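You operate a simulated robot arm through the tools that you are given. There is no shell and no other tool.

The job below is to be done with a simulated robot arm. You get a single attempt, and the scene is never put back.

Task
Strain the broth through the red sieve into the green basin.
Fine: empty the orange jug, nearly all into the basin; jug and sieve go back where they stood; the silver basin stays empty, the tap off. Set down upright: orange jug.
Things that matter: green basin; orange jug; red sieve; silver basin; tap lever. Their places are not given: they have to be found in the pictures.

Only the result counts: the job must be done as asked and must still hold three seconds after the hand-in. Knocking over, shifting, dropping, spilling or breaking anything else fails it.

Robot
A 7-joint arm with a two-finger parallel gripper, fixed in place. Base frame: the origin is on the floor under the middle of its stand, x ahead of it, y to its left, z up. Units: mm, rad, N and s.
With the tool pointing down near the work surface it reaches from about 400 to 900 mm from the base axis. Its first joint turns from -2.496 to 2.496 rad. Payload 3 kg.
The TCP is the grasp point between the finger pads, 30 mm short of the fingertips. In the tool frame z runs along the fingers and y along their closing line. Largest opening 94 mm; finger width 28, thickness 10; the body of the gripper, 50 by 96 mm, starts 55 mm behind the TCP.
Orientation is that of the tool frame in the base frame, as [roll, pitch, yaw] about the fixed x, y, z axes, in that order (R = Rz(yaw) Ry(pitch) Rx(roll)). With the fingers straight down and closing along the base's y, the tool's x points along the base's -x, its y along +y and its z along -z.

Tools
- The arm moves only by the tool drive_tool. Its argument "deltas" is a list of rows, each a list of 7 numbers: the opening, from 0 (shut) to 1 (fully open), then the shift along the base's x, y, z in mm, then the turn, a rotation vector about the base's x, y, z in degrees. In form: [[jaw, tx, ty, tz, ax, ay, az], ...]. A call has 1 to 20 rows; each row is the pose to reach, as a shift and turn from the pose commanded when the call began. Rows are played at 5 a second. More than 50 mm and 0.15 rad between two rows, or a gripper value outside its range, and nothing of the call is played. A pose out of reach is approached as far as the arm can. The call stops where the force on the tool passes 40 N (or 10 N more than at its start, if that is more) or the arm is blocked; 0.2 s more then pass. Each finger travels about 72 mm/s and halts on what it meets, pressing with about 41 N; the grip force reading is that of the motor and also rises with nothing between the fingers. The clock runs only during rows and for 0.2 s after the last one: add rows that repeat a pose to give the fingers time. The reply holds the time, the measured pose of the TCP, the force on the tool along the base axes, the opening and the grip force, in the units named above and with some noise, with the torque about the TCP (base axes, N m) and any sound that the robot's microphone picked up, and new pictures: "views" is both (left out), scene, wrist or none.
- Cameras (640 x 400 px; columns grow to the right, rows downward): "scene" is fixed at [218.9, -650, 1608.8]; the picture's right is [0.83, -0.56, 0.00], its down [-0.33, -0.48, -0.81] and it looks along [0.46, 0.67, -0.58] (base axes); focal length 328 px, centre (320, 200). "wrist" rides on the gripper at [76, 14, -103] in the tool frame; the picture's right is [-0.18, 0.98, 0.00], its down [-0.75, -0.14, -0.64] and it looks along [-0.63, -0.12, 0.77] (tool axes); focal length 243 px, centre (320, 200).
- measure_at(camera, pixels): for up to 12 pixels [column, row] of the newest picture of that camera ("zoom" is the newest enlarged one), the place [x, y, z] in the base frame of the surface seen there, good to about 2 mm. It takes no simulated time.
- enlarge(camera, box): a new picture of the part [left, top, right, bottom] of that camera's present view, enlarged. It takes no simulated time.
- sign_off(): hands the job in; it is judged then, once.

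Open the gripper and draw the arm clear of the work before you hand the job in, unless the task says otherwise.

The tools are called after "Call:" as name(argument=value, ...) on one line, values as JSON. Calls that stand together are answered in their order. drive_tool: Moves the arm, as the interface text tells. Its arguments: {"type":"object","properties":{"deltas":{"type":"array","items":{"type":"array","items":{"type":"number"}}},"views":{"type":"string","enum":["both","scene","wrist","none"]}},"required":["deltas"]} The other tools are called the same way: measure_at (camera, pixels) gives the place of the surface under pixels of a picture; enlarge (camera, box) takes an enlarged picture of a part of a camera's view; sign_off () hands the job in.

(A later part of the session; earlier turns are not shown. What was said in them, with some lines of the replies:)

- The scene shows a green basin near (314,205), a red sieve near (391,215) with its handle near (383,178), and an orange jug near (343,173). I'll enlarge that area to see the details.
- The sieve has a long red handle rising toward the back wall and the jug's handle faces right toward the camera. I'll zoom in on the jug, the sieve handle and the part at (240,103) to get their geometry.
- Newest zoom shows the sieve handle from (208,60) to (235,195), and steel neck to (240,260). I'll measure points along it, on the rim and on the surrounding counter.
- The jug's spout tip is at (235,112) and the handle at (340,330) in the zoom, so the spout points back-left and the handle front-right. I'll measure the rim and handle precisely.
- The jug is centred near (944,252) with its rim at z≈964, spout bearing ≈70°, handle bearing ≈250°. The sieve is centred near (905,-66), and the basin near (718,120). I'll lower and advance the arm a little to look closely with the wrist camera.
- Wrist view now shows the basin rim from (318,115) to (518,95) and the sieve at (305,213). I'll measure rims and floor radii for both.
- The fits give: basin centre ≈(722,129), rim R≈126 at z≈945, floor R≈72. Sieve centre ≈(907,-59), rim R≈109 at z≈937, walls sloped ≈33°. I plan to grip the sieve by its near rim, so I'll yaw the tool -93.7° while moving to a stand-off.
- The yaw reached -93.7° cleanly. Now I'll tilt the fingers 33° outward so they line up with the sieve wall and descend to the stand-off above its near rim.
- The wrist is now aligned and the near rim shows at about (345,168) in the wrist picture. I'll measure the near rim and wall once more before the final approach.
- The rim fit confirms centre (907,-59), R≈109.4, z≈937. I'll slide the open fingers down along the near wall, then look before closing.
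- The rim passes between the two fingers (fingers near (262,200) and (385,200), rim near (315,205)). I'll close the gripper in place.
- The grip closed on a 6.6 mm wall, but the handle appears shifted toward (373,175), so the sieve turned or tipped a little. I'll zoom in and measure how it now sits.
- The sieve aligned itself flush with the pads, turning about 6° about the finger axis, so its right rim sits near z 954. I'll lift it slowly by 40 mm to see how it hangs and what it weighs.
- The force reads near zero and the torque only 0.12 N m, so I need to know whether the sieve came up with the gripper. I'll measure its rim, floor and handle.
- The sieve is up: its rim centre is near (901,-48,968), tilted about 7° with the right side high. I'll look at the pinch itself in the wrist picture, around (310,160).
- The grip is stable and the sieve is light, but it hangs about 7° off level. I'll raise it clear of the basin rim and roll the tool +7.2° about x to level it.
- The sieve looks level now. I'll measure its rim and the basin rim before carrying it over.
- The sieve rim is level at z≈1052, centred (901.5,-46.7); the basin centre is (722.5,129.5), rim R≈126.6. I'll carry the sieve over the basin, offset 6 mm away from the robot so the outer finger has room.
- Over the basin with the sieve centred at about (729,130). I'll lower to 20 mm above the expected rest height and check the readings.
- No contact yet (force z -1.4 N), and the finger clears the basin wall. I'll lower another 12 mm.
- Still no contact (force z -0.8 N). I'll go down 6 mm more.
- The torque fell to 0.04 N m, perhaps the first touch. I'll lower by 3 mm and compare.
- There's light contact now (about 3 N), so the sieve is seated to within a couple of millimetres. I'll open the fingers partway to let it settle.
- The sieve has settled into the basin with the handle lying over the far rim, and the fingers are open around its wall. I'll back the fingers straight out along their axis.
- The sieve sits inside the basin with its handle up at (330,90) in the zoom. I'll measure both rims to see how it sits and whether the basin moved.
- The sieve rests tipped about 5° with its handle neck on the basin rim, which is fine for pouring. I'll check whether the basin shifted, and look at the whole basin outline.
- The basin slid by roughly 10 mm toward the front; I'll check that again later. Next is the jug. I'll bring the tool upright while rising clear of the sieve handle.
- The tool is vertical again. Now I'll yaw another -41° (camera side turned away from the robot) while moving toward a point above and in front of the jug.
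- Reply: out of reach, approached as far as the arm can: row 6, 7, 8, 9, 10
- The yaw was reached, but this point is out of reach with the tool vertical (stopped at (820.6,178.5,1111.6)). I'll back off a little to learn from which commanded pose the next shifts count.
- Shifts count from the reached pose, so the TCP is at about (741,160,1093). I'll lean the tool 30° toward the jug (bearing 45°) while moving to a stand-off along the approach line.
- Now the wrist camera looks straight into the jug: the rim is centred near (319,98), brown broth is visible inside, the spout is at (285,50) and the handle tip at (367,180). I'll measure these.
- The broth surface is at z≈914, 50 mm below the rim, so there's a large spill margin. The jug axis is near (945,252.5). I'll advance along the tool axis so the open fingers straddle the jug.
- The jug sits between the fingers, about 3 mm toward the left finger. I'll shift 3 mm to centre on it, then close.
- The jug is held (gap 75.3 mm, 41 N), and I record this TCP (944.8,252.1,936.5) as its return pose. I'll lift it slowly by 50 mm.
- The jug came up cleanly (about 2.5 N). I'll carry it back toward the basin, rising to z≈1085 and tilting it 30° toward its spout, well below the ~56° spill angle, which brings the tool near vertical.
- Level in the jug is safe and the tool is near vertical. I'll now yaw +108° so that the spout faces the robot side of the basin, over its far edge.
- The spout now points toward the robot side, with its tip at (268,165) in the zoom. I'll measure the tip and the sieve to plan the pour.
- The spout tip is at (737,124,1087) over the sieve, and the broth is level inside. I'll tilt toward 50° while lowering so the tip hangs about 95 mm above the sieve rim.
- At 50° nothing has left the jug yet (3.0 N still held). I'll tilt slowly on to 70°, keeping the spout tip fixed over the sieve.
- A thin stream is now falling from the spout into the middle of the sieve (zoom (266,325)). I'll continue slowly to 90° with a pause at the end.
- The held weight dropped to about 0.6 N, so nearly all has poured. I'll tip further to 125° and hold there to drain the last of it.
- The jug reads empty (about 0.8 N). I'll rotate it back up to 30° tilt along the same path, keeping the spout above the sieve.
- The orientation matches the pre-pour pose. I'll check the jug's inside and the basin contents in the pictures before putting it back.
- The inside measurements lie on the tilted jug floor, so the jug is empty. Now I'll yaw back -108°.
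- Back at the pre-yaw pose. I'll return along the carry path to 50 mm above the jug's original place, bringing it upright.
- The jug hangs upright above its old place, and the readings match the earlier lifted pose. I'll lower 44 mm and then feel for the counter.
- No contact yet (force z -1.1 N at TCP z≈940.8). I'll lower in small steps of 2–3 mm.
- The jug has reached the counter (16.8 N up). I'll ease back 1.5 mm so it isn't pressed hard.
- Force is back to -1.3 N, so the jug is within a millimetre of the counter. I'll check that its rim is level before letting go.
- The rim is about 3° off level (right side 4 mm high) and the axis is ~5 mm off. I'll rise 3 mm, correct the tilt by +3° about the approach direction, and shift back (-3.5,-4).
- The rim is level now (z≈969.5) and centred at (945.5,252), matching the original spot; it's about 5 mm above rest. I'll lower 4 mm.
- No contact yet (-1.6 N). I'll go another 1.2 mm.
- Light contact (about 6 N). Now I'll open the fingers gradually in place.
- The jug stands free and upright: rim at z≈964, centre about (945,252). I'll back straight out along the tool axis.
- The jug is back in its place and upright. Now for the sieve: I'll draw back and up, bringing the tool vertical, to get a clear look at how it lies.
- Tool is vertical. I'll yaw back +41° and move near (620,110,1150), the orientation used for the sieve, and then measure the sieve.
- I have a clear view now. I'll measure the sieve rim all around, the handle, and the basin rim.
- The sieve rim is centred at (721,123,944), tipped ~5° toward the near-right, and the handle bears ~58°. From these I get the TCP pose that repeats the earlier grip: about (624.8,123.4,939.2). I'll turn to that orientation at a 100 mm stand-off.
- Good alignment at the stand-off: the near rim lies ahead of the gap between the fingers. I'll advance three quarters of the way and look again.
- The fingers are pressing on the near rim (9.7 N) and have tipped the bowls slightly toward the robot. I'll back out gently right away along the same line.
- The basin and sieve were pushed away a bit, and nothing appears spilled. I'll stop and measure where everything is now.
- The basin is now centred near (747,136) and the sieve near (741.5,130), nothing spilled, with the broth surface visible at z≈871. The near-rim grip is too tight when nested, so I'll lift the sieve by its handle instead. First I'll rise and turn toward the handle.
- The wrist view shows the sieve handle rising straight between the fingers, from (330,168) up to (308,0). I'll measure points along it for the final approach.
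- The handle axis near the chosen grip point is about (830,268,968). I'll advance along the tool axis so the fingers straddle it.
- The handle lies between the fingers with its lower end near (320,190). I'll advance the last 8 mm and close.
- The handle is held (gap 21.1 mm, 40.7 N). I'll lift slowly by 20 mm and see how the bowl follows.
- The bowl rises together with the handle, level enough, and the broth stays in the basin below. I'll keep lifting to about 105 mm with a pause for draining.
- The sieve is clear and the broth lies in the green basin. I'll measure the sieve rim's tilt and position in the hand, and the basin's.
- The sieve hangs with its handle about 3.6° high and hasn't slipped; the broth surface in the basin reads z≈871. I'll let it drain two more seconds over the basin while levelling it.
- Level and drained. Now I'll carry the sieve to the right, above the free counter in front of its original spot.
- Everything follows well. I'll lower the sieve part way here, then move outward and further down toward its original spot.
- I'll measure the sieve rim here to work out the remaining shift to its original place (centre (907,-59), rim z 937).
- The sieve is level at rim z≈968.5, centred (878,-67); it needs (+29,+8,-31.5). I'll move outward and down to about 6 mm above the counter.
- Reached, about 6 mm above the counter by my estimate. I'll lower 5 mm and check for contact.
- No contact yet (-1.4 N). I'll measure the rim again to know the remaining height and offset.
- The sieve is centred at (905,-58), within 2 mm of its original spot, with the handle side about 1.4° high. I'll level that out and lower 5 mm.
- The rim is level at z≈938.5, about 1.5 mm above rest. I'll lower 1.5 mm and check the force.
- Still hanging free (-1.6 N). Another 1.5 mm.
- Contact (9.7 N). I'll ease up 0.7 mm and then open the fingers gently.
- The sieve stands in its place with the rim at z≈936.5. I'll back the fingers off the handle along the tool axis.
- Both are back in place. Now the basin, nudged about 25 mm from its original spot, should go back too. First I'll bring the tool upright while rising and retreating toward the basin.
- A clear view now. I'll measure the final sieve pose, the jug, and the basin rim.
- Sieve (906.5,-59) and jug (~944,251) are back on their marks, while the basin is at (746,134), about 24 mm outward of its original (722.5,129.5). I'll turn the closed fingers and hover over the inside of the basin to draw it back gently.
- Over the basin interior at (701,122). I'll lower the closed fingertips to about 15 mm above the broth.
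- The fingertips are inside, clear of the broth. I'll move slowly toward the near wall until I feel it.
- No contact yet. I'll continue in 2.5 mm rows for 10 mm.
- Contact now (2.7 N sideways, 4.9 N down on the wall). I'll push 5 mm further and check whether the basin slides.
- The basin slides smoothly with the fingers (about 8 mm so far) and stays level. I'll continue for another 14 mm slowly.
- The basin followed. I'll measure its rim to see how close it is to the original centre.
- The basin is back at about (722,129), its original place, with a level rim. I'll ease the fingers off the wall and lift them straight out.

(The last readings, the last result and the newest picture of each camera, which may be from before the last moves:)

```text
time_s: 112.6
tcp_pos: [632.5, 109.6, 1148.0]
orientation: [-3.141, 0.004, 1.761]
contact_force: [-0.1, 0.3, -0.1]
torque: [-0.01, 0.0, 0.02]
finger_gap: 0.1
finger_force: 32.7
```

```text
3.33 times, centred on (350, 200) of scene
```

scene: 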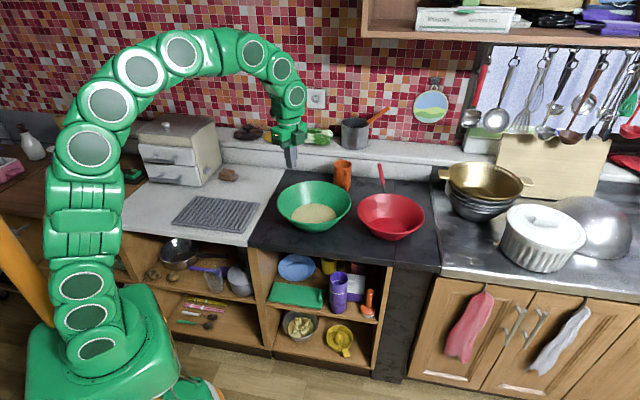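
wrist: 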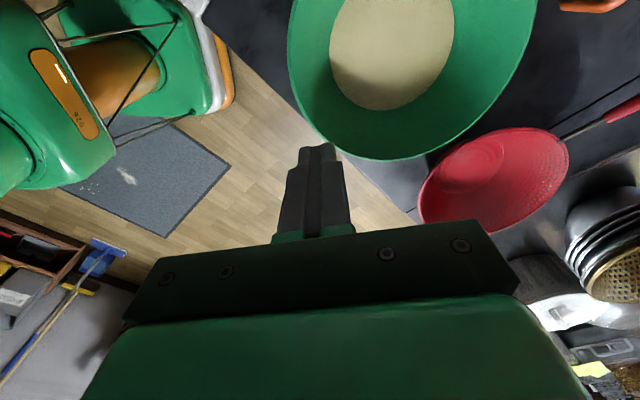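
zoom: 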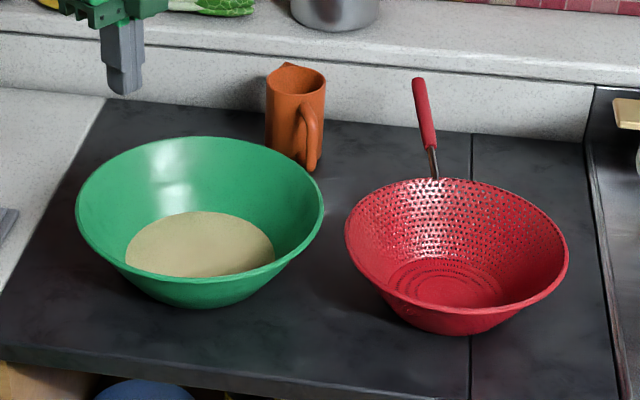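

Green basin with the broth, jug and sieve all match their original outlines in the picture. I'll open the gripper and draw the arm back to a clear pose.

Call:
drive_tool(deltas=[[0.2, -15, -15, 25, 0, 0, 0], [0.5, -35, -35, 50, 0, 0, 0], [0.8, -55, -60, 75, 0, 0, 0], [1, -75, -80, 95, 0, 0, 0], [1, -83, -94, 100, 0, 0, 0], [1, -83, -94, 100, 0, 0, 0], [1, -83, -94, 100, 0, 0, 0]])

Call:
enlarge(camera="scene", box=[270, 150, 450, 270])

Call:
measure_at(camera="scene", pixels=[[314, 215], [305, 210], [391, 222], [335, 163], [352, 163], [400, 245], [330, 240], [380, 250], [300, 235], [270, 235]])

```text
time_s: 114.2
tcp_pos: [552.2, 19.1, 1247.8]
orientation: [-3.14, 0.003, 1.762]
contact_force: [0.6, -0.3, 0.6]
torque: [0.03, -0.02, -0.01]
finger_gap: 94.0
finger_force: 0.1
```

scene: 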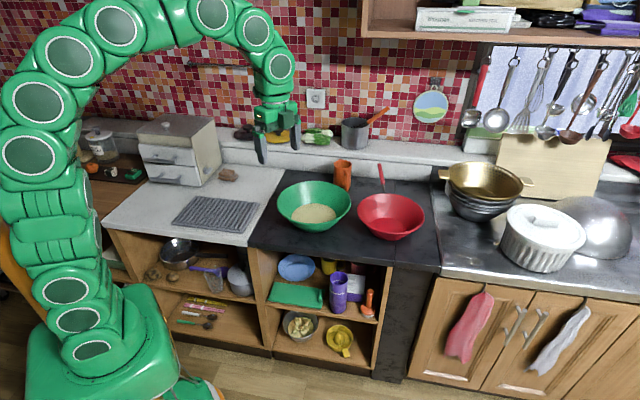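
wrist: 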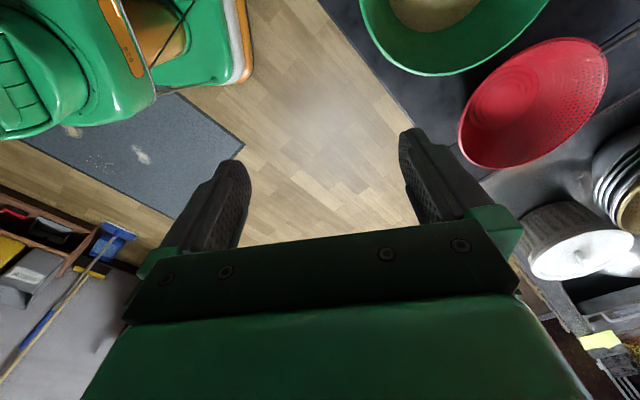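

```text
3.33 times, centred on (360, 210) of scene
```

zoom: 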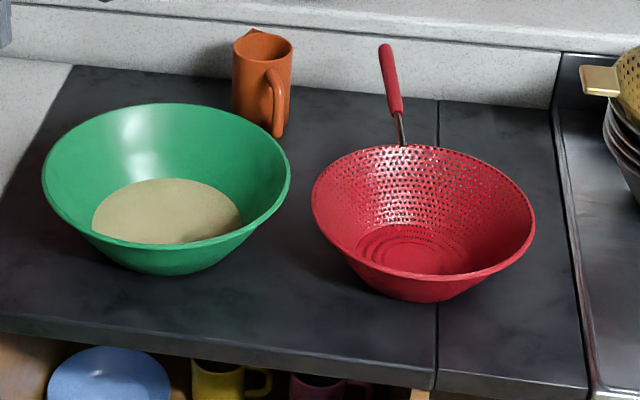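

```text
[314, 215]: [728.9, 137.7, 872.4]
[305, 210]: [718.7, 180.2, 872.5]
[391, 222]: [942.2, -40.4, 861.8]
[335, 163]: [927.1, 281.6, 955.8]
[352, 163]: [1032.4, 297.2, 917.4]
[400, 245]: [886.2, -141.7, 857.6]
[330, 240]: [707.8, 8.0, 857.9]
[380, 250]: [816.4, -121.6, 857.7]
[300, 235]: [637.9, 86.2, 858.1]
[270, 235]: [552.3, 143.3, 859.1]
```

The broth is in the green basin at z≈872. The jug and the sieve stand in their original places, the counter is dry, and the silver bowls and everything else look undisturbed. The gripper is open and clear, so I'm handing the job in.

Call:
sign_off()

```text
The job is handed in.
```

I strained the broth through the red sieve into the green basin and handed the job in. No result has come back yet.

- **Broth:** it's in the green basin, with the surface at about z 872. The orange jug measured empty after the pour, and I saw no wet spots on the counter.
- **Jug:** it stands upright, about 3 mm from where it started.
- **Sieve:** its centre is within about 1 mm of its original spot, and the handle is turned about 2° from before.
- **Green basin:** while I was reaching for the sieve, the fingers tipped the basin slightly and pushed it along. It ended up about 25 mm out of place. Nothing spilled, and I slid it back to within about 1 mm of where it stood.
- **Silver basin and tap:** I never touched the silver bowls in view. The tap lever never showed up in any picture, so I couldn't check it.

The gripper is open and the arm is drawn back clear of the work.
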